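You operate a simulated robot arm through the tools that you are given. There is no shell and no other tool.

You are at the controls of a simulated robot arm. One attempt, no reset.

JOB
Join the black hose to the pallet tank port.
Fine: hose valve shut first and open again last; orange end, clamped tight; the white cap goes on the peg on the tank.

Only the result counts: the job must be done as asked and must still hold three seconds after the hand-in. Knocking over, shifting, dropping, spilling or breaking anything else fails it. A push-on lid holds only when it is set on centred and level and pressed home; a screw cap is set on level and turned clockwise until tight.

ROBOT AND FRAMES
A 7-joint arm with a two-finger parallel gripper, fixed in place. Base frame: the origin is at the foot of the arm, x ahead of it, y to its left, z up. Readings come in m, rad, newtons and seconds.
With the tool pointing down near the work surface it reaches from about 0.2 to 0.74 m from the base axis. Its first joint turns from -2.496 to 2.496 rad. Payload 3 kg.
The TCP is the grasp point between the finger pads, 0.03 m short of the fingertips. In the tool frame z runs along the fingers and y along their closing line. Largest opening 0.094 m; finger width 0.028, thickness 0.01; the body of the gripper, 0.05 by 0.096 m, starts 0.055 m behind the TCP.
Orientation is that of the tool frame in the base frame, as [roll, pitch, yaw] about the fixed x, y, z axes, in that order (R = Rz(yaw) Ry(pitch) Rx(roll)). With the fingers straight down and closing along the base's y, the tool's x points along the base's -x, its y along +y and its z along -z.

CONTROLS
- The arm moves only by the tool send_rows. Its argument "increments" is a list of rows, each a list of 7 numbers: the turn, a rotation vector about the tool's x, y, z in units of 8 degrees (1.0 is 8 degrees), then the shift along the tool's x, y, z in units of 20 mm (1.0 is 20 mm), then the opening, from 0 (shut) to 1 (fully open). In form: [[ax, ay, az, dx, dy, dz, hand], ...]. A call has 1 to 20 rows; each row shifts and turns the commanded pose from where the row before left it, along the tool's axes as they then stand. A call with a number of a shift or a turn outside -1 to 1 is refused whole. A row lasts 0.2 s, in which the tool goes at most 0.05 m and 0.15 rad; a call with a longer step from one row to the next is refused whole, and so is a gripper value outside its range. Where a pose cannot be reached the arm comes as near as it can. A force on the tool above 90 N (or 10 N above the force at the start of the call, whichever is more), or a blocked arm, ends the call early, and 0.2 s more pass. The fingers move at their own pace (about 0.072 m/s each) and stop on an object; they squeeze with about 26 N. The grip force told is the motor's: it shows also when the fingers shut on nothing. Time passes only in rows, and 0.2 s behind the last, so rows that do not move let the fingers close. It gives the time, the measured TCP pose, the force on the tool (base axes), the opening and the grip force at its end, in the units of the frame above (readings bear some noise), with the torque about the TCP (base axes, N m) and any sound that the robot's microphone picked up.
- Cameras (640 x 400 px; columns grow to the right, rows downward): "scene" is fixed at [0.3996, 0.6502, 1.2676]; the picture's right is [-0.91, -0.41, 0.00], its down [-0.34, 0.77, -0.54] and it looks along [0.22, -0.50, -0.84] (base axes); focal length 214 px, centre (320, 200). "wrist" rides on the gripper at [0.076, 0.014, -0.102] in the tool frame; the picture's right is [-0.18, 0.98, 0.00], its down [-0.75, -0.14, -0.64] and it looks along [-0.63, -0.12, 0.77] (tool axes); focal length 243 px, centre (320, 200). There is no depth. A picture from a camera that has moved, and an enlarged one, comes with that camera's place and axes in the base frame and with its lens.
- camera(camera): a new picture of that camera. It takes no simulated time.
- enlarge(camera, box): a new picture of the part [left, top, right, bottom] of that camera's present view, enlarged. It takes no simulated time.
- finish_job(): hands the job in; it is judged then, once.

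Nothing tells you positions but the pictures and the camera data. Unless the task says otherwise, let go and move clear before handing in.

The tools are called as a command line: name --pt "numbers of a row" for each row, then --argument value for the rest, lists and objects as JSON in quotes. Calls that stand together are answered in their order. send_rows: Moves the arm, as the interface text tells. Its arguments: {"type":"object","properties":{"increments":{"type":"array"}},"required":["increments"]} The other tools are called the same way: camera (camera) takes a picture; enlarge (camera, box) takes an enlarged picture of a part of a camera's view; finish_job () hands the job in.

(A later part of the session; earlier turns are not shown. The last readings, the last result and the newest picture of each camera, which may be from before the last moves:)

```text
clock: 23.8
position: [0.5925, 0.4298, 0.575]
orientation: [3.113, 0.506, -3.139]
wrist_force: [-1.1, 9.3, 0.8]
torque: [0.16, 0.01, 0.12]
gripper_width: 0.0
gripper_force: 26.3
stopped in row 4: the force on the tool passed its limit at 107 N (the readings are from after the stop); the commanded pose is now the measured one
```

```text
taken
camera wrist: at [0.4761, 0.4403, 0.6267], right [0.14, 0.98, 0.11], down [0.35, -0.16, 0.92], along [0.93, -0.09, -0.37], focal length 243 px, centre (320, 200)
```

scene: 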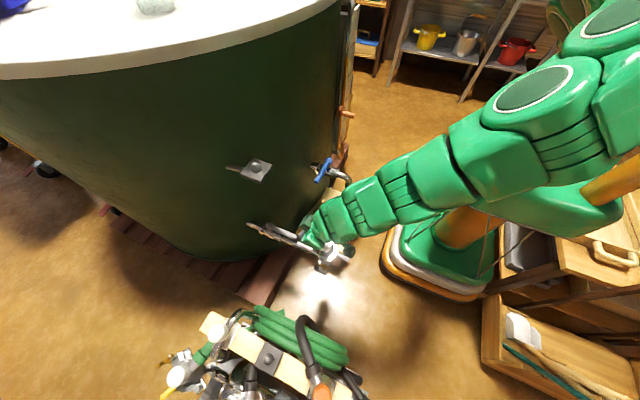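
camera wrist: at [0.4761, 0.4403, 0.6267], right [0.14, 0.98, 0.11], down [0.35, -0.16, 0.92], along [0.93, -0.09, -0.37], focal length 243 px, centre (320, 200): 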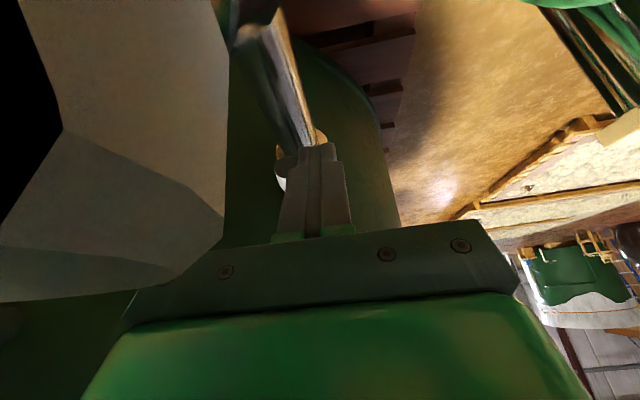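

The reaction came at the lever's own height, so the lever is blocked towards -y and must shut towards +y. I'll retreat, make the tool more upright to keep the camera clear of the cap, and go to the lever's -y side.

send_rows --pt "0 0 0 0 0.3 -0.5 0" --pt "0.205 0 0 0 0 -1 0" --pt "0 0 0 0 0 -1 0" --pt "0 0 0 0 0 -1 0" --pt "0 0 0 0 0 -1 0" --pt "0 0 0 0 0 -0.5 0" --pt "0 0.73 0 0 0 0 0" --pt "0 0.73 0 0 0 0 0" --pt "0 0.73 0 0 0 0 0" --pt "0 0 0 -0.5 -0.9 0 0" --pt "0 0 0 -0.5 -0.9 0 0" --pt "0 0 0 -0.5 -0.9 0 0" --pt "0 0 0 -0.42 0 0 0"

camera --camera "wrist"

enlarge --camera "scene" --box '[235, 190, 363, 270]'

```text
clock: 26.6
position: [0.5815, 0.3773, 0.671]
orientation: [-3.141, 0.2, 3.14]
wrist_force: [-0.1, -0.5, -1.4]
torque: [0.0, 0.0, -0.04]
gripper_width: 0.0
gripper_force: 25.5
```

```text
taken
camera wrist: at [0.4866, 0.3917, 0.755], right [0.18, 0.98, 0.04], down [0.61, -0.14, 0.78], along [0.77, -0.12, -0.63], focal length 243 px, centre (320, 200)
```

wrist: 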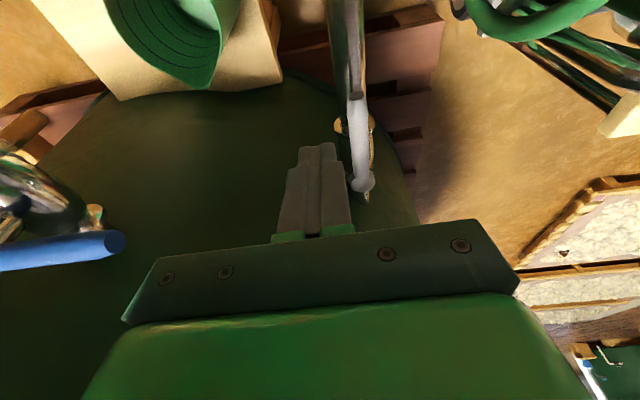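

```text
5.00 times, centred on (299, 230) of scene
camera zoom: at [0.3996, 0.6502, 1.2676], right [-0.91, -0.41, 0.0], down [-0.34, 0.77, -0.54], along [0.22, -0.5, -0.84], focal length 1072 px, centre (425, 50)
```

zoom: 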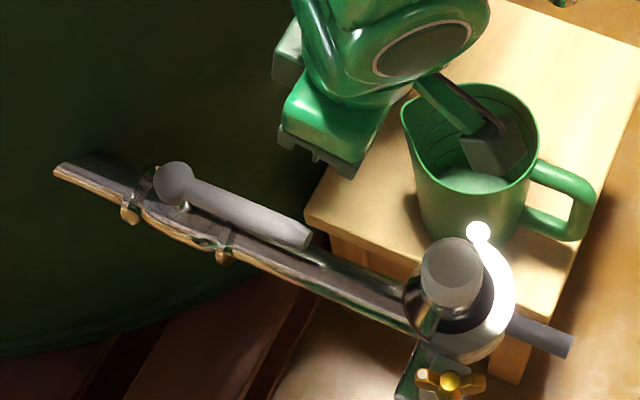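

The fingers are on the -y side now and the camera stays above the cap. I'll lower beside the lever and push slowly towards +y.

send_rows --pt "0 0 0 0 0 0.985 0" --pt "0 0 0 0 0 0.985 0" --pt "0 0 0 0 0 0.985 0" --pt "0 0 0 0 0 0.985 0" --pt "0 0 0 0 0 0.985 0" --pt "0 0 0 0 0.5 0 0" --pt "0 0 0 0 0.5 0 0" --pt "0 0 0 0 0.5 0 0"

enlarge --camera "scene" --box '[235, 190, 363, 270]'

```text
clock: 28.4
position: [0.6003, 0.4101, 0.573]
orientation: [3.141, 0.198, 3.141]
wrist_force: [-1.0, -1.5, -2.2]
torque: [-0.04, 0.04, -0.01]
gripper_width: 0.0
gripper_force: 26.0
```

```text
5.00 times, centred on (299, 230) of scene
camera zoom: at [0.3996, 0.6502, 1.2676], right [-0.91, -0.41, 0.0], down [-0.34, 0.77, -0.54], along [0.22, -0.5, -0.84], focal length 1072 px, centre (425, 50)
```

zoom: 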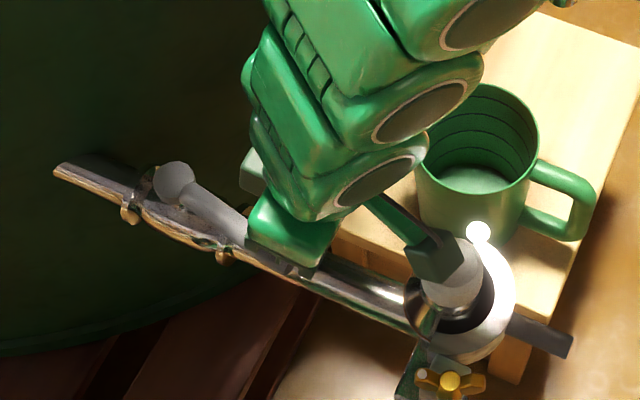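

The lever is moving easily towards +y, so that is the shut direction. I'll carry on along its arc at the same tilt, keeping the camera housing above the wing nut and cap.

send_rows --pt "0 0 0 -0.03 0.24 0.005 0" --pt "0 0 0 -0.17 0.54 0.035 0" --pt "0 0 0 -0.17 0.54 0.035 0" --pt "0 0 0 -0.3 0.49 0.06 0" --pt "0 0 0 -0.3 0.49 0.06 0" --pt "0 0 0 -0.41 0.4 0.083 0" --pt "0 0 0 -0.41 0.4 0.083 0"

enlarge --camera "scene" --box '[235, 140, 395, 270]'

camera --camera "wrist"

```text
clock: 30.0
position: [0.6383, 0.4703, 0.573]
orientation: [-3.141, 0.203, -3.14]
wrist_force: [-0.7, -1.8, -1.2]
torque: [-0.05, 0.04, -0.02]
gripper_width: 0.0
gripper_force: 26.0
```

```text
3.08 times, centred on (315, 205) of scene
camera zoom: at [0.3996, 0.6502, 1.2676], right [-0.91, -0.41, 0.0], down [-0.34, 0.77, -0.54], along [0.22, -0.5, -0.84], focal length 660 px, centre (335, 185)
```

zoom: 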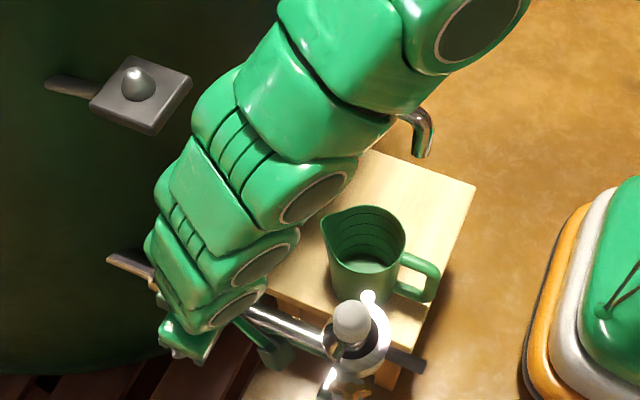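

```text
taken
camera wrist: at [0.5435, 0.4865, 0.6573], right [0.18, 0.98, 0.04], down [0.61, -0.14, 0.78], along [0.77, -0.12, -0.63], focal length 243 px, centre (320, 200)
```

wrist: 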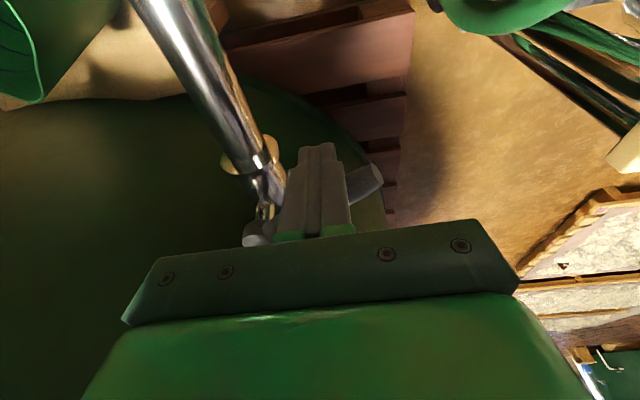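

The lever is about two-thirds of the way round with little force, and the wrist stays clear of the peg plate. I'll tilt a little further so the wrist draws away from the plate and push the lever fully across.

send_rows --pt "0 -1 0 -0.27 0.38 0.08 0" --pt "0 -0.5 0 -0.33 0.25 0.12 0" --pt "0 0 0 -0.515 0.18 0.226 0" --pt "0 0 0 -0.515 0.18 0.226 0" --pt "0 0 0 -0.46 0.1 0.2 0"

camera --camera "wrist"

enlarge --camera "scene" --box '[225, 140, 385, 270]'

```text
clock: 31.2
position: [0.6762, 0.4925, 0.569]
orientation: [-3.137, 0.403, -3.137]
wrist_force: [-66.8, -9.1, 10.7]
torque: [-0.53, 0.97, -0.37]
gripper_width: 0.0
gripper_force: 26.2
```

```text
taken
camera wrist: at [0.5665, 0.5078, 0.6324], right [0.17, 0.98, 0.07], down [0.44, -0.14, 0.89], along [0.88, -0.12, -0.46], focal length 243 px, centre (320, 200)
```

wrist: 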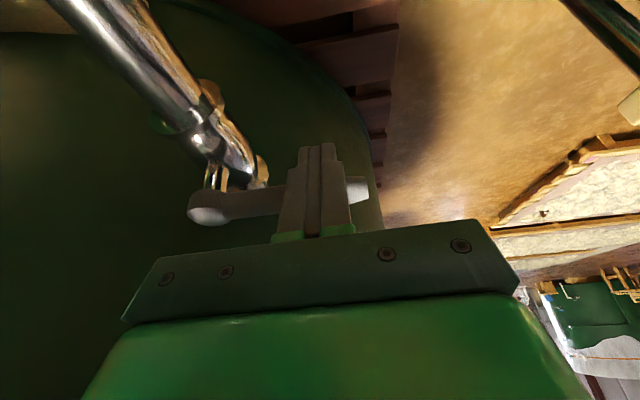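

```text
3.08 times, centred on (305, 205) of scene
camera zoom: at [0.3996, 0.6502, 1.2676], right [-0.91, -0.41, 0.0], down [-0.34, 0.77, -0.54], along [0.22, -0.5, -0.84], focal length 660 px, centre (366, 185)
```

zoom: 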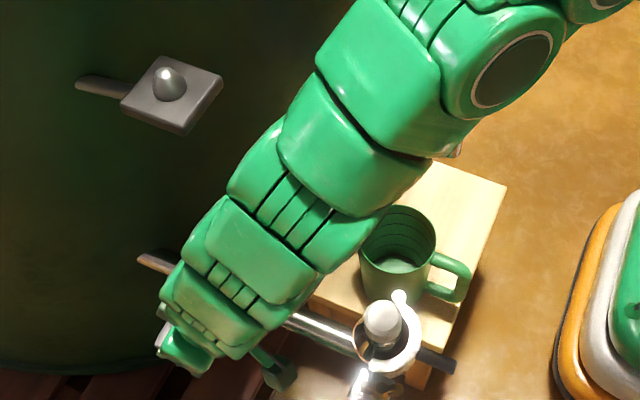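

The lever met its stop square across the pipe at about 67 N, so the valve is shut. I'll back off along the tool axis and check it.

send_rows --pt "0 0 0 0.5 0 -0.3 0" --pt "0 0 0 0 0 -1 0" --pt "0 0 0 0 0 -1 0" --pt "0 0 0 0 0 -1 0" --pt "0 0 0 0 0 -1 0" --pt "0 0 0 0 0 -1 0" --pt "0 0 0 0 0 -1 0"

camera --camera "wrist"

enlarge --camera "scene" --box '[225, 190, 385, 290]'

```text
clock: 32.8
position: [0.6216, 0.4906, 0.6847]
orientation: [-3.14, 0.409, -3.14]
wrist_force: [-1.1, 0.0, -0.4]
torque: [-0.01, -0.01, 0.01]
gripper_width: 0.0
gripper_force: 25.7
```

```text
taken
camera wrist: at [0.5114, 0.5064, 0.7466], right [0.17, 0.98, 0.07], down [0.44, -0.14, 0.89], along [0.88, -0.12, -0.45], focal length 243 px, centre (320, 200)
```

wrist: 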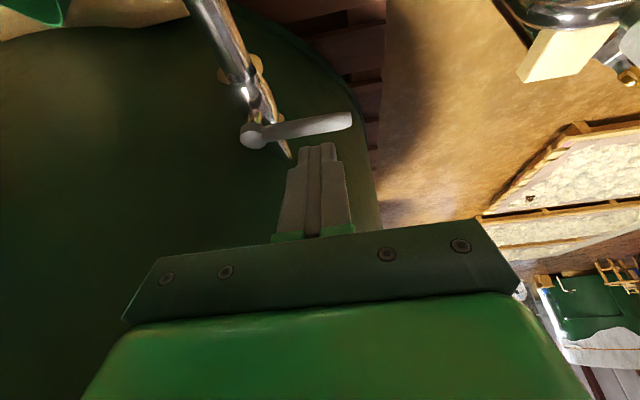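

```text
4.00 times, centred on (305, 240) of scene
camera zoom: at [0.3996, 0.6502, 1.2676], right [-0.91, -0.41, 0.0], down [-0.34, 0.77, -0.54], along [0.22, -0.5, -0.84], focal length 858 px, centre (380, 40)
```

zoom: 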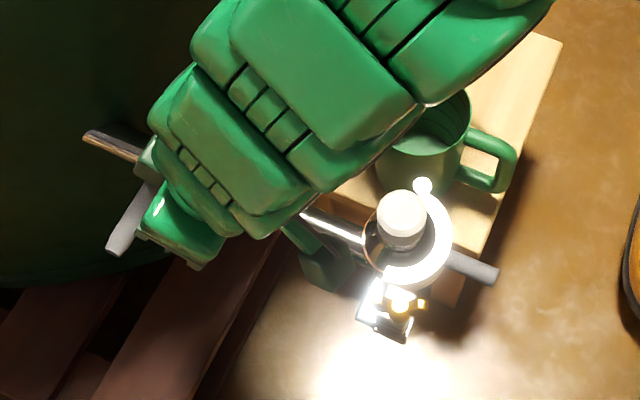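

The lever now lies across the pipe, so the valve is shut. Next is the wing nut, so I'll look at its shape and the way its wings point.

enlarge --camera "scene" --box '[308, 250, 348, 275]'

enlarge --camera "scene" --box '[300, 230, 364, 270]'

```text
16.00 times, centred on (328, 262) of scene
camera zoom: at [0.3996, 0.6502, 1.2676], right [-0.91, -0.41, 0.0], down [-0.34, 0.77, -0.54], along [0.22, -0.5, -0.84], focal length 3432 px, centre (192, -800)
```

zoom: 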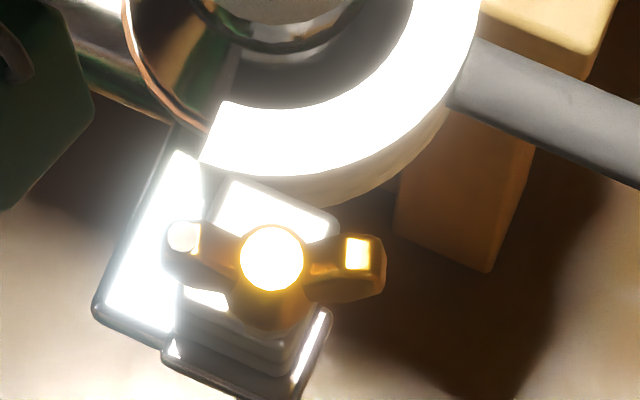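

```text
10.00 times, centred on (332, 250) of scene
camera zoom: at [0.3996, 0.6502, 1.2676], right [-0.91, -0.41, 0.0], down [-0.34, 0.77, -0.54], along [0.22, -0.5, -0.84], focal length 2145 px, centre (200, -300)
```

zoom: 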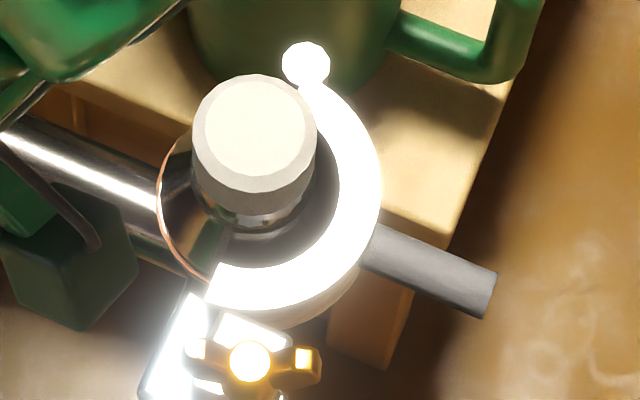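

The wings lie roughly along base x (about 16° towards +y) and span about 42 mm. I'll go above the nut with the tool vertical and the fingers set to close across the wings.

send_rows --pt "0 0 0 0 0 -1 0" --pt "0 0 0 0 0 -1 0.2" --pt "0 0.977 0 0 0 0 0.5" --pt "0 0.977 0 0 0 0 0.5" --pt "0 0.977 0 0 0 0 0.5" --pt "0 0 0 1 -0.1 0 0.5" --pt "0 0 0 1 -0.1 0 0.5" --pt "0 0 0 1 -0.1 0 0.5" --pt "0 0 0 1 -0.1 0 0.5" --pt "0 0 0 1 -0.1 0 0.5" --pt "0 0 0 1 -0.1 0 0.5" --pt "0 0 0 1 -0.1 0 0.5" --pt "0 0 -1 0 0 0 0.5" --pt "0 0 -1 0 0 0 0.5"

camera --camera "wrist"

enlarge --camera "scene" --box '[270, 205, 366, 265]'

```text
clock: 35.8
position: [0.4674, 0.4771, 0.7214]
orientation: [3.141, -0.001, -2.862]
wrist_force: [0.9, -0.1, 0.5]
torque: [-0.03, -0.04, 0.02]
gripper_width: 0.0468
gripper_force: 0.0
```

```text
taken
camera wrist: at [0.3904, 0.4711, 0.8226], right [-0.1, 1.0, 0.0], down [0.76, 0.07, 0.64], along [0.64, 0.06, -0.77], focal length 243 px, centre (320, 200)
```

wrist: 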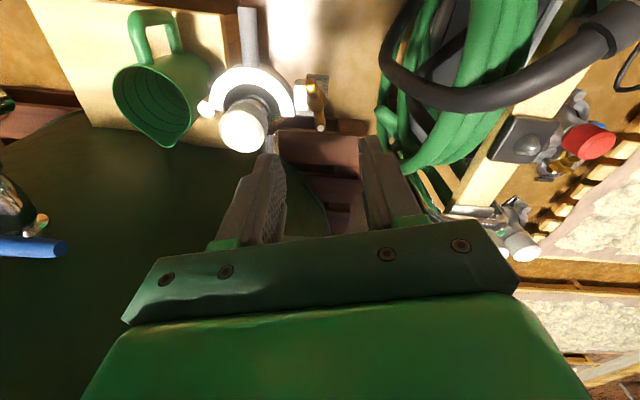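

```text
6.67 times, centred on (318, 235) of scene
camera zoom: at [0.3996, 0.6502, 1.2676], right [-0.91, -0.41, 0.0], down [-0.34, 0.77, -0.54], along [0.22, -0.5, -0.84], focal length 1430 px, centre (333, -33)
```

zoom: 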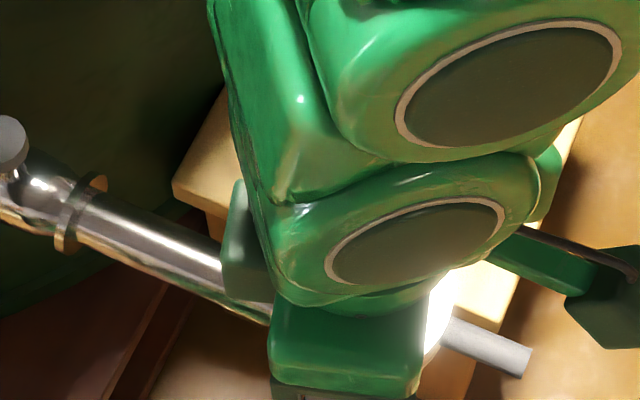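

I'll use this wrist view to refine the nut's position and its wing angle.

enlarge --camera "wrist" --box '[276, 65, 356, 135]'

enlarge --camera "wrist" --box '[180, 40, 340, 160]'

```text
5.71 times, centred on (316, 100) of wrist
camera zoom: at [0.3904, 0.4711, 0.8226], right [-0.1, 1.0, 0.0], down [0.76, 0.07, 0.64], along [0.64, 0.06, -0.77], focal length 1386 px, centre (343, 771)
```

zoom: 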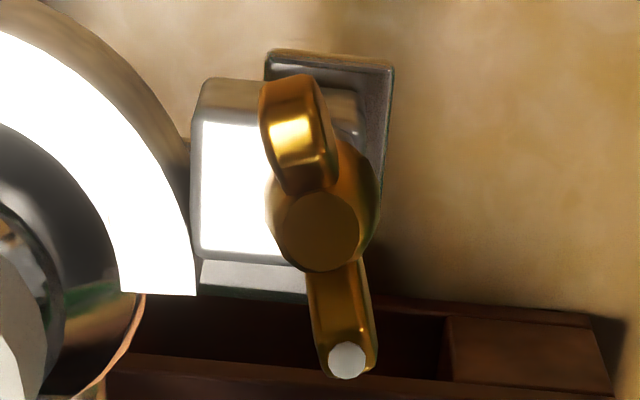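

```text
3.33 times, centred on (260, 100) of wrist
camera zoom: at [0.3904, 0.4711, 0.8226], right [-0.1, 1.0, 0.0], down [0.76, 0.07, 0.64], along [0.64, 0.06, -0.77], focal length 809 px, centre (520, 533)
```

zoom: 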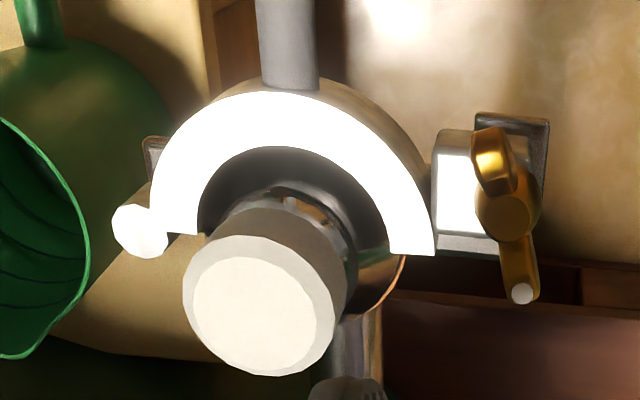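

The hub comes out at (0.463, 0.474), with the wings at 16° azimuth, which matches my setting. I'll centre over it and lower.

send_rows --pt "0 0 0 0.25 -0.08 0 0.5" --pt "0 0 0 0 0 1 0.5" --pt "0 0 0 0 0 1 0.5" --pt "0 0 0 0 0 1 0.5" --pt "0 0 0 0 0 1 0.5"

camera --camera "wrist"

```text
clock: 37.0
position: [0.4638, 0.4758, 0.6416]
orientation: [3.141, 0.0, -2.86]
wrist_force: [-0.7, 0.4, -0.6]
torque: [0.02, -0.04, 0.02]
gripper_width: 0.0469
gripper_force: 0.0
```

```text
taken
camera wrist: at [0.3875, 0.4688, 0.7426], right [-0.1, 1.0, 0.0], down [0.76, 0.07, 0.64], along [0.64, 0.06, -0.77], focal length 243 px, centre (320, 200)
```

wrist: 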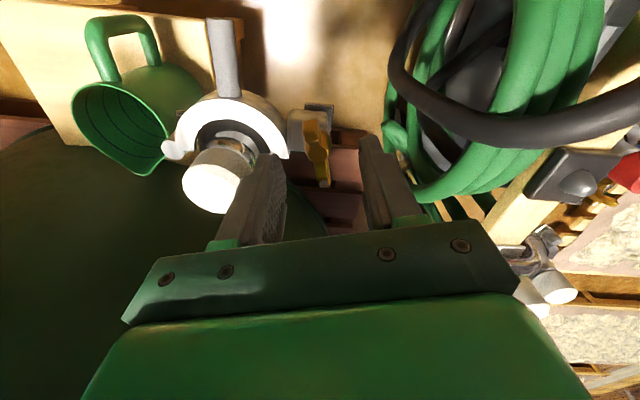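

The nut sits midway between the fingertips. I'll lower the last 20 mm and close on it.

send_rows --pt "0 0 0 0 -0.05 0.5 0.5" --pt "0 0 0 0 0 0.5 0.5" --pt "0 0 0 0 0 0 0.3" --pt "0 0 0 0 0 0 0.0" --pt "0 0 0 0 0 0 0.0" --pt "0 0 0 0 0 0 0.0"

camera --camera "wrist"

enlarge --camera "wrist" --box '[270, 120, 366, 240]'

```text
clock: 38.4
position: [0.4644, 0.4755, 0.6216]
orientation: [-3.141, 0.0, -2.862]
wrist_force: [1.1, -0.7, 0.3]
torque: [0.11, -0.41, 0.01]
gripper_width: 0.0184
gripper_force: 45.1
```

```text
taken
camera wrist: at [0.3876, 0.4678, 0.7229], right [-0.09, 1.0, 0.0], down [0.76, 0.07, 0.64], along [0.64, 0.06, -0.77], focal length 243 px, centre (320, 200)
```

wrist: 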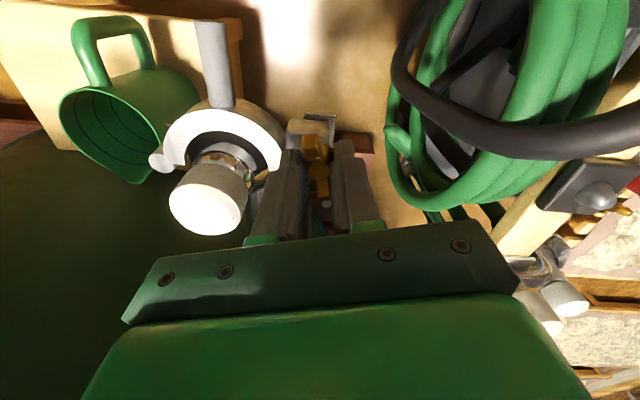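

```text
3.33 times, centred on (318, 180) of wrist
camera zoom: at [0.3876, 0.4678, 0.7229], right [-0.09, 1.0, 0.0], down [0.76, 0.07, 0.64], along [0.64, 0.06, -0.77], focal length 809 px, centre (327, 267)
```

zoom: 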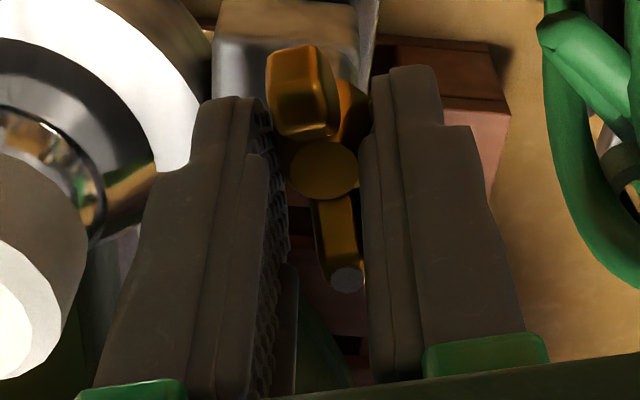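

The fingers hold the hub at 18 mm with the wings between the pads. I'll turn anticlockwise (seen from above) to loosen it and watch the torque.

send_rows --pt "0 0 -1 0 0 0 0" --pt "0 0 -1 0 0 0 0" --pt "0 0 -1 0 0 0 0" --pt "0 0 -1 0 0 0 0" --pt "0 0 -1 0 0 0 0" --pt "0 0 -1 0 0 0 0"

enlarge --camera "wrist" --box '[220, 80, 380, 200]'

```text
clock: 39.8
position: [0.4639, 0.4758, 0.6209]
orientation: [-3.142, 0.001, -2.021]
wrist_force: [-8.9, 19.2, 9.3]
torque: [0.73, 0.13, -0.07]
gripper_width: 0.0182
gripper_force: 45.2
```

```text
3.33 times, centred on (300, 140) of wrist
camera zoom: at [0.4181, 0.4141, 0.7228], right [-0.8, 0.59, 0.0], down [0.45, 0.62, 0.64], along [0.38, 0.52, -0.77], focal length 809 px, centre (387, 400)
```

zoom: 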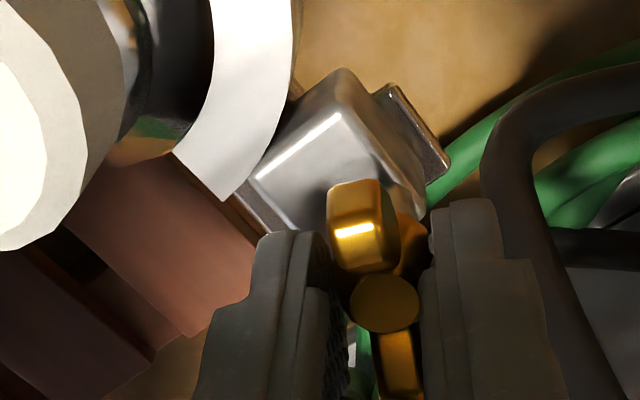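

The nut is turning with the fingers. I'll keep loosening.

send_rows --pt "0 0 -1 0 0 -0.02 0" --pt "0 0 -1 0 0 -0.02 0" --pt "0 0 -1 0 0 -0.02 0" --pt "0 0 -1 0 0 -0.02 0" --pt "0 0 -1 0 0 -0.02 0" --pt "0 0 -1 0 0 -0.02 0"

enlarge --camera "wrist" --box '[220, 80, 380, 200]'

```text
clock: 41.2
position: [0.4631, 0.4724, 0.6226]
orientation: [3.137, -0.003, -1.185]
wrist_force: [-4.2, 7.9, -31.6]
torque: [0.11, 0.17, -0.02]
gripper_width: 0.0178
gripper_force: 44.7
```

```text
3.33 times, centred on (300, 140) of wrist
camera zoom: at [0.4793, 0.3985, 0.7238], right [-0.98, -0.2, 0.0], down [-0.15, 0.75, 0.64], along [-0.13, 0.63, -0.77], focal length 809 px, centre (387, 400)
```

zoom: 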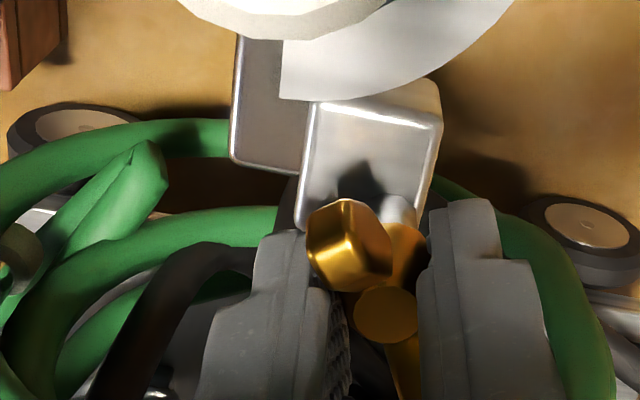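

The nut has come round about 96° but does not rise on its stud, so I'll remove the small upward pull and keep turning.

send_rows --pt "0 0 -1 0 0 0.1 0" --pt "0 0 -1 0 0 0 0" --pt "0 0 -1 0 0 0 0" --pt "0 0 -1 0 0 0 0" --pt "0 0 -1 0 0 0 0" --pt "0 0 -1 0 0 0 0" --pt "0 0 -1 0 0 0 0" --pt "0 0 -1 0 0 0 0"

enlarge --camera "wrist" --box '[220, 80, 380, 200]'

```text
clock: 43.0
position: [0.4628, 0.4731, 0.6198]
orientation: [3.14, 0.002, -0.065]
wrist_force: [-11.3, -19.2, -8.7]
torque: [-0.39, 0.45, -0.29]
gripper_width: 0.0182
gripper_force: 45.0
```

```text
3.33 times, centred on (300, 140) of wrist
camera zoom: at [0.5391, 0.4555, 0.7218], right [-0.25, -0.97, 0.0], down [-0.74, 0.19, 0.64], along [-0.62, 0.16, -0.77], focal length 809 px, centre (387, 400)
```

zoom: 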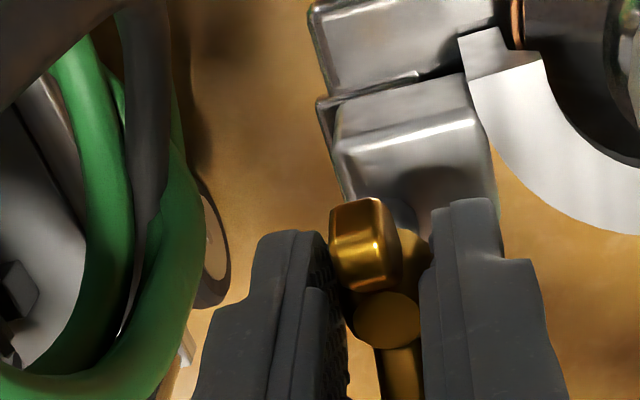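

160° so far, still turning freely. I'll continue until the wrist limit and then regrip.

send_rows --pt "0 0 -1 0 0 0 0" --pt "0 0 -1 0 0 0 0" --pt "0 0 -1 0 0 0 0" --pt "0 0 -1 0 0 0 0" --pt "0 0 -1 0 0 0 0" --pt "0 0 -1 0 0 0 0"

enlarge --camera "wrist" --box '[220, 80, 380, 200]'

enlarge --camera "scene" --box '[290, 220, 370, 270]'

```text
clock: 44.4
position: [0.4634, 0.4746, 0.6236]
orientation: [3.142, -0.004, 0.772]
wrist_force: [-8.6, -9.9, 21.3]
torque: [0.08, 0.87, -1.17]
gripper_width: 0.0262
gripper_force: 44.3
```

```text
3.33 times, centred on (300, 140) of wrist
camera zoom: at [0.5279, 0.5185, 0.724], right [0.55, -0.83, 0.0], down [-0.64, -0.43, 0.64], along [-0.53, -0.35, -0.77], focal length 809 px, centre (387, 400)
```

zoom: 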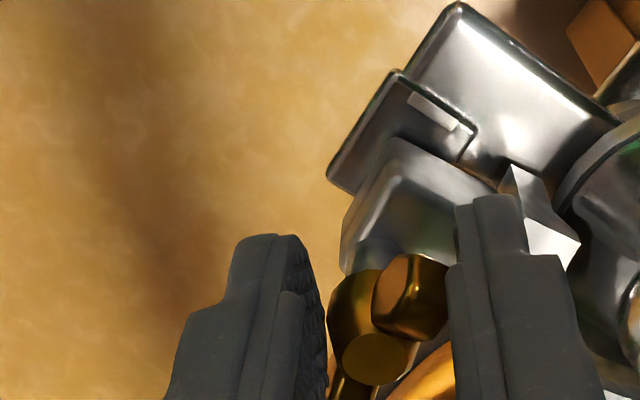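

```text
8.00 times, centred on (330, 245) of scene
camera zoom: at [0.3996, 0.6502, 1.2676], right [-0.91, -0.41, 0.0], down [-0.34, 0.77, -0.54], along [0.22, -0.5, -0.84], focal length 1716 px, centre (240, -160)
```

zoom: 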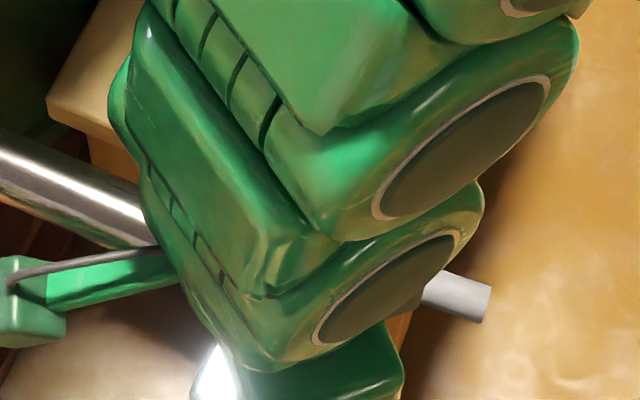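

The grip widened and torque rose to 1.2 N m, so the nut has reached its loose stop at roughly 170°. I'll ease back, release and rise to look.

send_rows --pt "0 0 1 0 0 0 0" --pt "0 0 1 0 0 0 0" --pt "0 0 0 0 0 0 0.5" --pt "0 0 0 0 0 0 0.5" --pt "0 0 0 0 0 -1 0.5" --pt "0 0 0 0 0 -1 0.5" --pt "0 0 0 0 0 -1 0.5" --pt "0 0 0 0 0 -1 0.5" --pt "0 0 0 0 0 -1 0.5"

camera --camera "wrist"

```text
clock: 46.4
position: [0.4612, 0.4734, 0.7202]
orientation: [3.14, 0.001, 0.488]
wrist_force: [0.3, -0.8, -0.6]
torque: [-0.01, -0.02, -0.03]
gripper_width: 0.047
gripper_force: 0.1
```

```text
taken
camera wrist: at [0.5363, 0.4969, 0.8216], right [0.3, -0.95, 0.0], down [-0.73, -0.23, 0.64], along [-0.61, -0.19, -0.77], focal length 243 px, centre (320, 200)
```

wrist: 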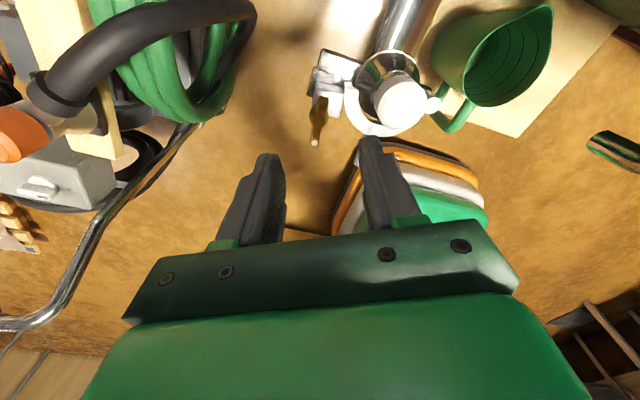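

The nut is loose and the wings now point across. Next I swing the jaw open by its grey stub, so I'll shut the fingers, turn the wrist so the camera sits on the -y side, and stand above the stub.

send_rows --pt "0 0 1 0 0 0 0" --pt "0 0 1 0 0 0 0" --pt "0 0 1 0 0 0 0" --pt "0 0 1 0 0 0 0" --pt "0 0 1 0 0 0 0" --pt "0 0 1 0 0 0 0" --pt "0 0 1 0 0 0 0" --pt "0 0 1 0 0 0 0" --pt "0 0 1 0 0 0 0" --pt "0 0 1 0 0 0 0" --pt "0 0 1 0 0 0 0" --pt "0 0 1 0 0 0 0" --pt "0 0 1 0 0 0 0" --pt "0 0 1 0 0 0 0" --pt "0 0 0.75 0 0 0 0" --pt "0 0 0 0.7 0.95 0 0" --pt "0 0 0 0.7 0.95 0 0"

camera --camera "wrist"

camera --camera "scene"

```text
clock: 50.0
position: [0.4248, 0.445, 0.7209]
orientation: [3.142, 0.001, -1.569]
wrist_force: [-0.6, -0.3, -0.2]
torque: [-0.02, 0.0, 0.01]
gripper_width: 0.0
gripper_force: 25.4
```

```text
taken
camera wrist: at [0.4114, 0.3714, 0.8224], right [-0.98, 0.18, 0.0], down [0.14, 0.75, 0.64], along [0.12, 0.63, -0.77], focal length 243 px, centre (320, 200)
```

wrist: 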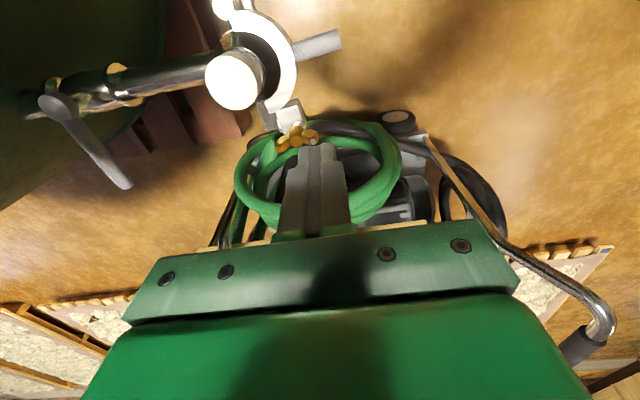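

```text
taken
```

scene: 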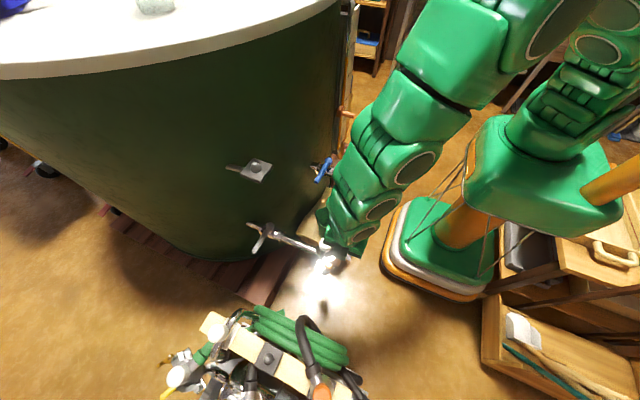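

The port is at the top of the wrist view; I'll enlarge to check the clamp state and the stub position.

enlarge --camera "wrist" --box '[190, 0, 350, 160]'

```text
2.50 times, centred on (270, 80) of wrist
camera zoom: at [0.4114, 0.3714, 0.8224], right [-0.98, 0.18, 0.0], down [0.14, 0.75, 0.64], along [0.12, 0.63, -0.77], focal length 606 px, centre (445, 500)
```

zoom: 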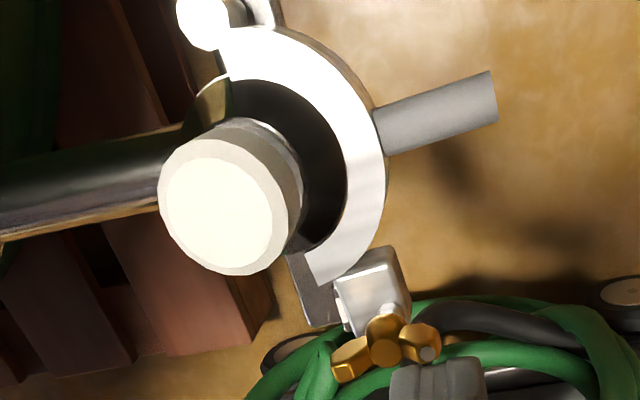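

The stub runs from (0.443, 0.407) to (0.400, 0.404) at about z 0.556. I'll lower the shut fingers on its +y side and begin swinging the jaw open.

send_rows --pt "0 0 0 0.55 0.25 1 0" --pt "0 0 0 0 0 1 0" --pt "0 0 0 0 0 1 0" --pt "0 0 0 0 0 1 0" --pt "0 0 0 0 0 1 0" --pt "0 0 0 0 0 1 0" --pt "0 0 0 0 0 1 0" --pt "0 0 0 0.5 0.33 0 0" --pt "0 0 0 0.5 0.33 0 0" --pt "0 0 0 0.55 0.28 0 0" --pt "0 0 0 0.55 0.28 0 0"

camera --camera "wrist"

```text
clock: 52.4
position: [0.3951, 0.3937, 0.5798]
orientation: [-3.142, -0.001, -1.57]
wrist_force: [-0.5, 0.9, -0.5]
torque: [-0.01, -0.01, -0.03]
gripper_width: 0.0001
gripper_force: 26.0
```

```text
taken
camera wrist: at [0.3821, 0.3174, 0.6818], right [-0.98, 0.18, 0.0], down [0.14, 0.75, 0.64], along [0.12, 0.63, -0.77], focal length 243 px, centre (320, 200)
```

wrist: 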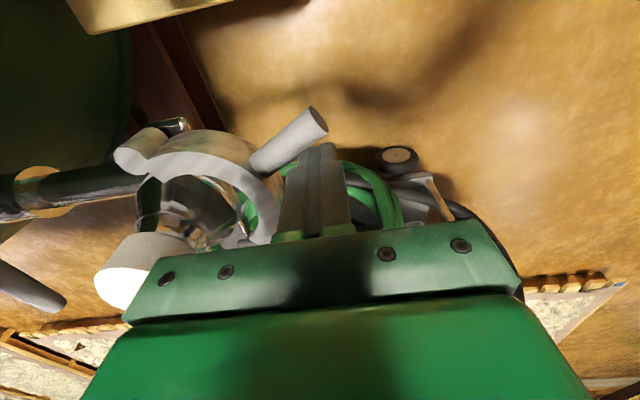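

The jaw is swinging open freely. I'll carry on round to about 90°.

send_rows --pt "0 0 0 0.625 0.115 0 0" --pt "0 0 0 0.625 0.115 0 0" --pt "0 0 0 0.645 -0.08 0 0" --pt "0 0 0 0.645 -0.08 0 0" --pt "0 0 0 0.605 -0.27 0 0" --pt "0 0 0 0.605 -0.27 0 0" --pt "0 0 0 0.5 -0.445 0 0" --pt "0 0 0 0.5 -0.445 0 0"

enlarge --camera "scene" --box '[270, 200, 398, 280]'

```text
clock: 54.2
position: [0.4251, 0.2997, 0.5819]
orientation: [3.139, 0.0, -1.569]
wrist_force: [-0.8, -0.1, 0.3]
torque: [0.0, 0.0, -0.01]
gripper_width: 0.0002
gripper_force: 26.1
```

```text
5.00 times, centred on (334, 240) of scene
camera zoom: at [0.3996, 0.6502, 1.2676], right [-0.91, -0.41, 0.0], down [-0.34, 0.77, -0.54], along [0.22, -0.5, -0.84], focal length 1072 px, centre (250, 0)
```

zoom: 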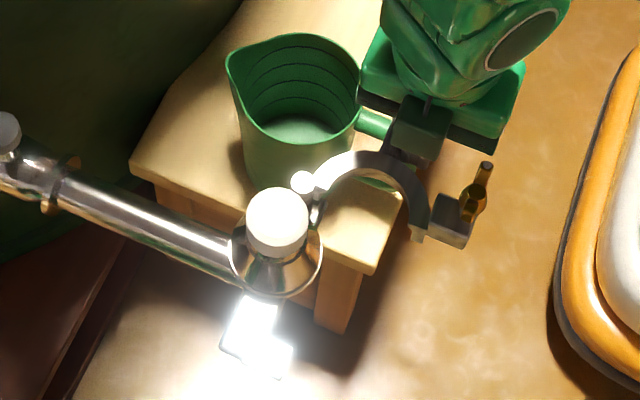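

The jaw stands open at about 90° and the cap sits free on the port. Before lifting the cap I'll rise and test that the arm can reach above the tank peg with the tool vertical.

send_rows --pt "0 0 0 0 0.3 -1 0" --pt "0 0 0 0 0 -1 0" --pt "0 0 0 0 0 -1 0" --pt "0 0 0 0 0 -1 0" --pt "0 0 0 0 0 -1 0" --pt "0 0 0 0 0 -1 0.5" --pt "0 0 0 0 0 -1 0.7" --pt "0 0 0 0 0 -1 0.7" --pt "0 0 0 0 0 -1 0.7" --pt "0 0 0 0 0 -1 0.7" --pt "0 0 0 0 0 -1 0.7" --pt "0 0 0 0 0 -1 0.7" --pt "0 0 0 0 0 -1 0.7" --pt "0 0 0 0 0 -1 0.7" --pt "0 0 0 0 0 -1 0.7" --pt "0 0 0 0 0 -1 0.7" --pt "0 0 0 0 0 -1 0.7" --pt "0 0 0 0 0 -1 0.7" --pt "0 0 0 0 0 -1 0.7"

send_rows --pt "0 0 0 -0.35 -1 0 0.7" --pt "0 0 0 -0.35 -1 0 0.7" --pt "0 0 0 -0.35 -1 0 0.7" --pt "0 0 0 -0.35 -1 0 0.7" --pt "0 0 0 -0.35 -1 0 0.7" --pt "0 0 0 -0.35 -1 0 0.7" --pt "0 0 0 -0.35 -1 0 0.7" --pt "0 0 0 -0.35 -1 0 0.7" --pt "0 0 0 -0.35 -1 0 0.7" --pt "0 0 0 -0.35 -1 0 0.7" --pt "0 0 0 -0.35 -1 0 0.7" --pt "0 0 0 -0.35 -1 0 0.7" --pt "0 0 0 -0.35 -1 0 0.7"

camera --camera "scene"

camera --camera "wrist"

```text
clock: 58.2
position: [0.4174, 0.2978, 0.9601]
orientation: [3.139, -0.002, -1.571]
wrist_force: [-0.7, -0.3, -0.2]
torque: [-0.02, 0.01, 0.01]
gripper_width: 0.0659
gripper_force: 0.1
```

```text
clock: 61.0
position: [0.6761, 0.3899, 0.9614]
orientation: [-3.141, -0.002, -1.57]
wrist_force: [0.6, -0.4, -0.3]
torque: [-0.02, 0.0, 0.01]
gripper_width: 0.0661
gripper_force: 0.0
```

```text
taken
```

scene: 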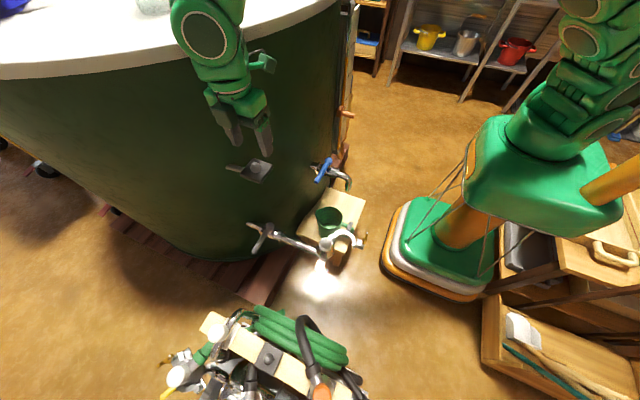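

```text
taken
camera wrist: at [0.6629, 0.3146, 1.0629], right [-0.98, 0.18, 0.0], down [0.14, 0.75, 0.64], along [0.12, 0.63, -0.77], focal length 243 px, centre (320, 200)
```

wrist: 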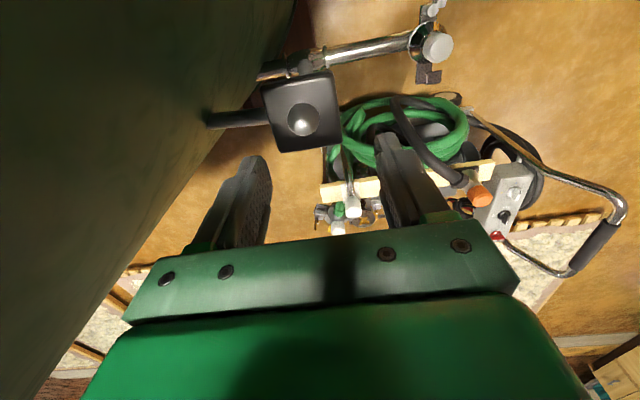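

The peg location is reachable. While here I'll measure the peg precisely from this viewpoint.

enlarge --camera "wrist" --box '[250, 65, 362, 155]'

enlarge --camera "scene" --box '[215, 145, 295, 195]'

enlarge --camera "wrist" --box '[390, 0, 470, 90]'

```text
4.44 times, centred on (306, 110) of wrist
camera zoom: at [0.6629, 0.3146, 1.0629], right [-0.98, 0.18, 0.0], down [0.14, 0.75, 0.64], along [0.12, 0.63, -0.77], focal length 1078 px, centre (382, 600)
```

zoom: 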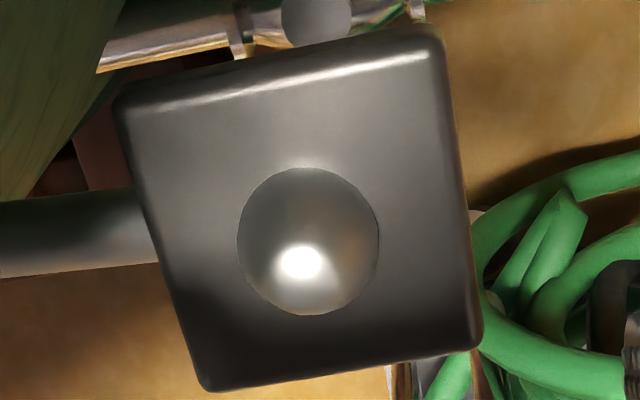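

```text
8.00 times, centred on (255, 170) of scene
camera zoom: at [0.3996, 0.6502, 1.2676], right [-0.91, -0.41, 0.0], down [-0.34, 0.77, -0.54], along [0.22, -0.5, -0.84], focal length 1716 px, centre (840, 440)
```

zoom: 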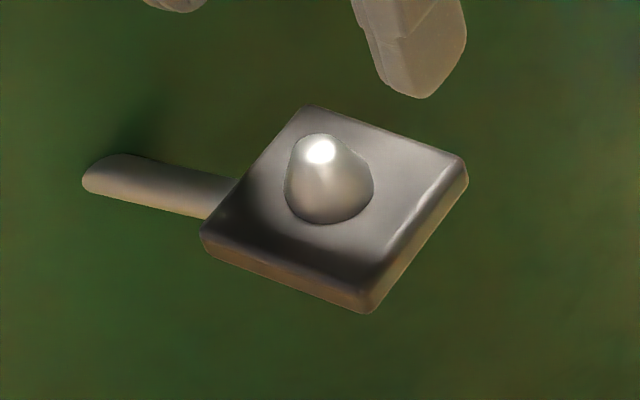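

```text
4.44 times, centred on (430, 45) of wrist
camera zoom: at [0.6629, 0.3146, 1.0629], right [-0.98, 0.18, 0.0], down [0.14, 0.75, 0.64], along [0.12, 0.63, -0.77], focal length 1078 px, centre (-169, 889)
```

zoom: 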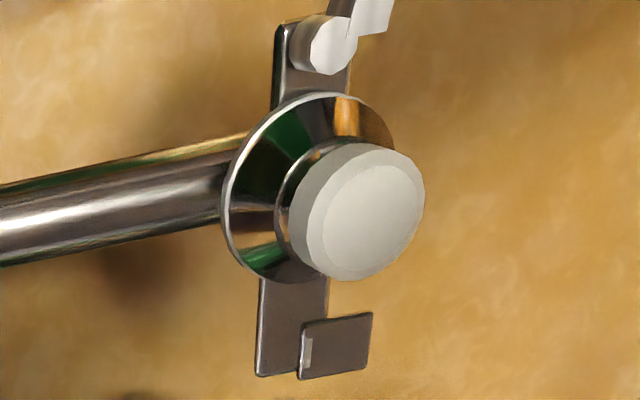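

The peg base centre comes out at (0.691, 0.390, 0.859), about 27 mm wide. The cap rim on the port is at z of about 0.553 and its knob top at 0.621, so it needs to rise about 0.31 m. I'll go back above the cap.

send_rows --pt "0 0 0 -0.093 0.94 0 0.7" --pt "0 0 0 -0.093 0.94 0 0.7" --pt "0 0 0 -0.093 0.94 0 0.7" --pt "0 0 0 -0.093 0.94 0 0.7" --pt "0 0 0 -0.093 0.94 0 0.7" --pt "0 0 0 -0.093 0.94 0 0.7" --pt "0 0 0 -0.093 0.94 0 0.7" --pt "0 0 0 -0.093 0.94 0 0.7" --pt "0 0 0 -0.093 0.94 0 0.7" --pt "0 0 0 -0.093 0.94 0 0.7" --pt "0 0 0 0 0 1 0.7" --pt "0 0 0 0 0 1 0.7" --pt "0 0 0 0 0 1 0.7" --pt "0 0 0 0 0 1 0.7" --pt "0 0 0 0 0 1 0.7" --pt "0 0 0 0 0 1 0.7" --pt "0 0 0 0 0 1 0.7" --pt "0 0 0 0 0 1 0.7" --pt "0 0 0 0 0 1 0.7" --pt "0 0 0 0 0 1 0.7"

send_rows --pt "0 0 0 0 0 1 0.7" --pt "0 0 0 0 0 1 0.7"

camera --camera "wrist"

```text
clock: 65.2
position: [0.4893, 0.4084, 0.7609]
orientation: [3.141, -0.001, -1.57]
wrist_force: [0.1, 0.6, -1.1]
torque: [0.01, 0.03, 0.01]
gripper_width: 0.0656
gripper_force: 0.0
```

```text
clock: 65.8
position: [0.4891, 0.4087, 0.7212]
orientation: [3.142, -0.001, -1.571]
wrist_force: [-0.5, 0.0, 0.2]
torque: [0.04, 0.02, 0.01]
gripper_width: 0.0656
gripper_force: 0.0
```

```text
taken
camera wrist: at [0.4756, 0.3333, 0.8229], right [-0.98, 0.18, 0.0], down [0.14, 0.75, 0.64], along [0.12, 0.63, -0.77], focal length 243 px, centre (320, 200)
```

wrist: 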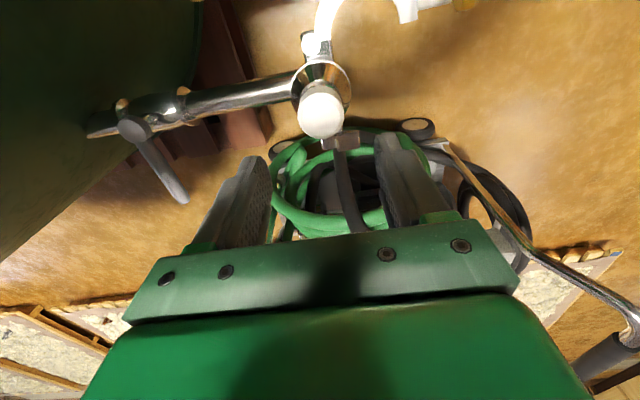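

The knob is centred under the gripper. I'll lower over it and close.

send_rows --pt "0 0 0 0 0 1 0.7" --pt "0 0 0 0 0 1 0.7" --pt "0 0 0 0 0 1 0.7" --pt "0 0 0 0 0 1 0.7" --pt "0 0 0 0 0 0.8 0.7" --pt "0 0 0 0 0 0.8 0.7" --pt "0 0 0 0 0 0 0.3" --pt "0 0 0 0 0 0 0.3" --pt "0 0 0 0 0 0 0.3" --pt "0 0 0 0 0 0 0.3"

camera --camera "wrist"

enlarge --camera "scene" --box '[280, 205, 376, 265]'

```text
clock: 68.0
position: [0.4877, 0.4097, 0.6081]
orientation: [3.141, 0.001, -1.569]
wrist_force: [0.8, -0.7, 9.0]
torque: [-0.02, 0.05, 0.0]
gripper_width: 0.0455
gripper_force: 26.5
```

```text
taken
camera wrist: at [0.4753, 0.3333, 0.7104], right [-0.98, 0.18, 0.0], down [0.14, 0.75, 0.64], along [0.12, 0.63, -0.77], focal length 243 px, centre (320, 200)
```

wrist: 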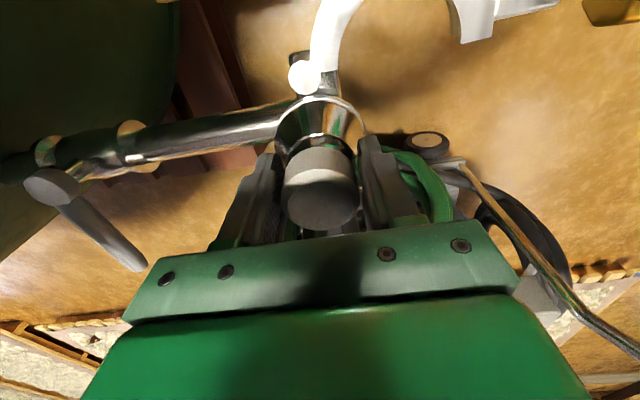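

```text
6.67 times, centred on (328, 235) of scene
camera zoom: at [0.3996, 0.6502, 1.2676], right [-0.91, -0.41, 0.0], down [-0.34, 0.77, -0.54], along [0.22, -0.5, -0.84], focal length 1430 px, centre (267, -33)
```

zoom: 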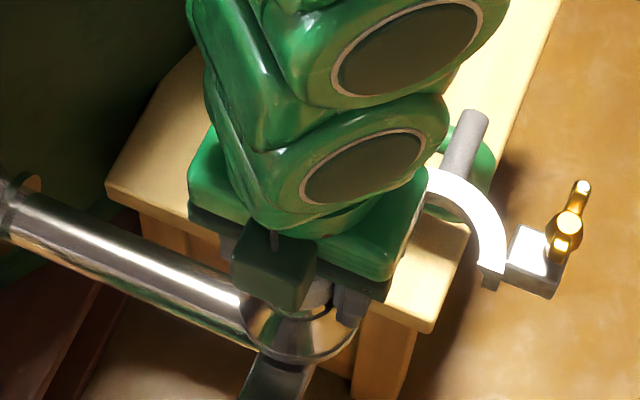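

The fingers hold the knob at 45 mm. I'll lift the cap straight up slowly.

send_rows --pt "0 0 0 0 0 0 0.2" --pt "0 0 0 0 0 -0.25 0.2" --pt "0 0 0 0 0 -0.5 0.2" --pt "0 0 0 0 0 -0.75 0.2" --pt "0 0 0 0 0 -1 0.2" --pt "0 0 0 0 0 -1 0.2"

camera --camera "wrist"

enlarge --camera "scene" --box '[280, 205, 376, 265]'

```text
clock: 69.4
position: [0.4889, 0.4092, 0.6799]
orientation: [-3.14, -0.002, -1.572]
wrist_force: [0.3, 1.1, -2.1]
torque: [0.01, 0.04, -0.01]
gripper_width: 0.0412
gripper_force: 26.2
```

```text
taken
camera wrist: at [0.4751, 0.3343, 0.7814], right [-0.98, 0.18, 0.0], down [0.14, 0.75, 0.64], along [0.12, 0.63, -0.77], focal length 243 px, centre (320, 200)
```

wrist: 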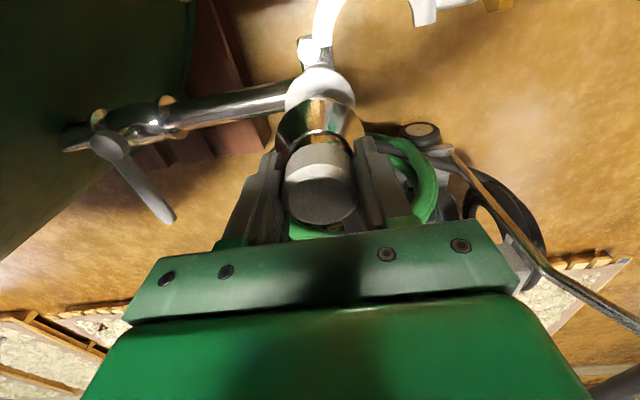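

```text
6.67 times, centred on (328, 235) of scene
camera zoom: at [0.3996, 0.6502, 1.2676], right [-0.91, -0.41, 0.0], down [-0.34, 0.77, -0.54], along [0.22, -0.5, -0.84], focal length 1430 px, centre (267, -33)
```

zoom: 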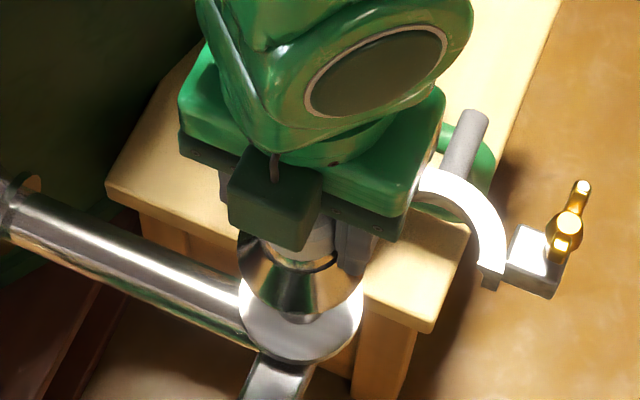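

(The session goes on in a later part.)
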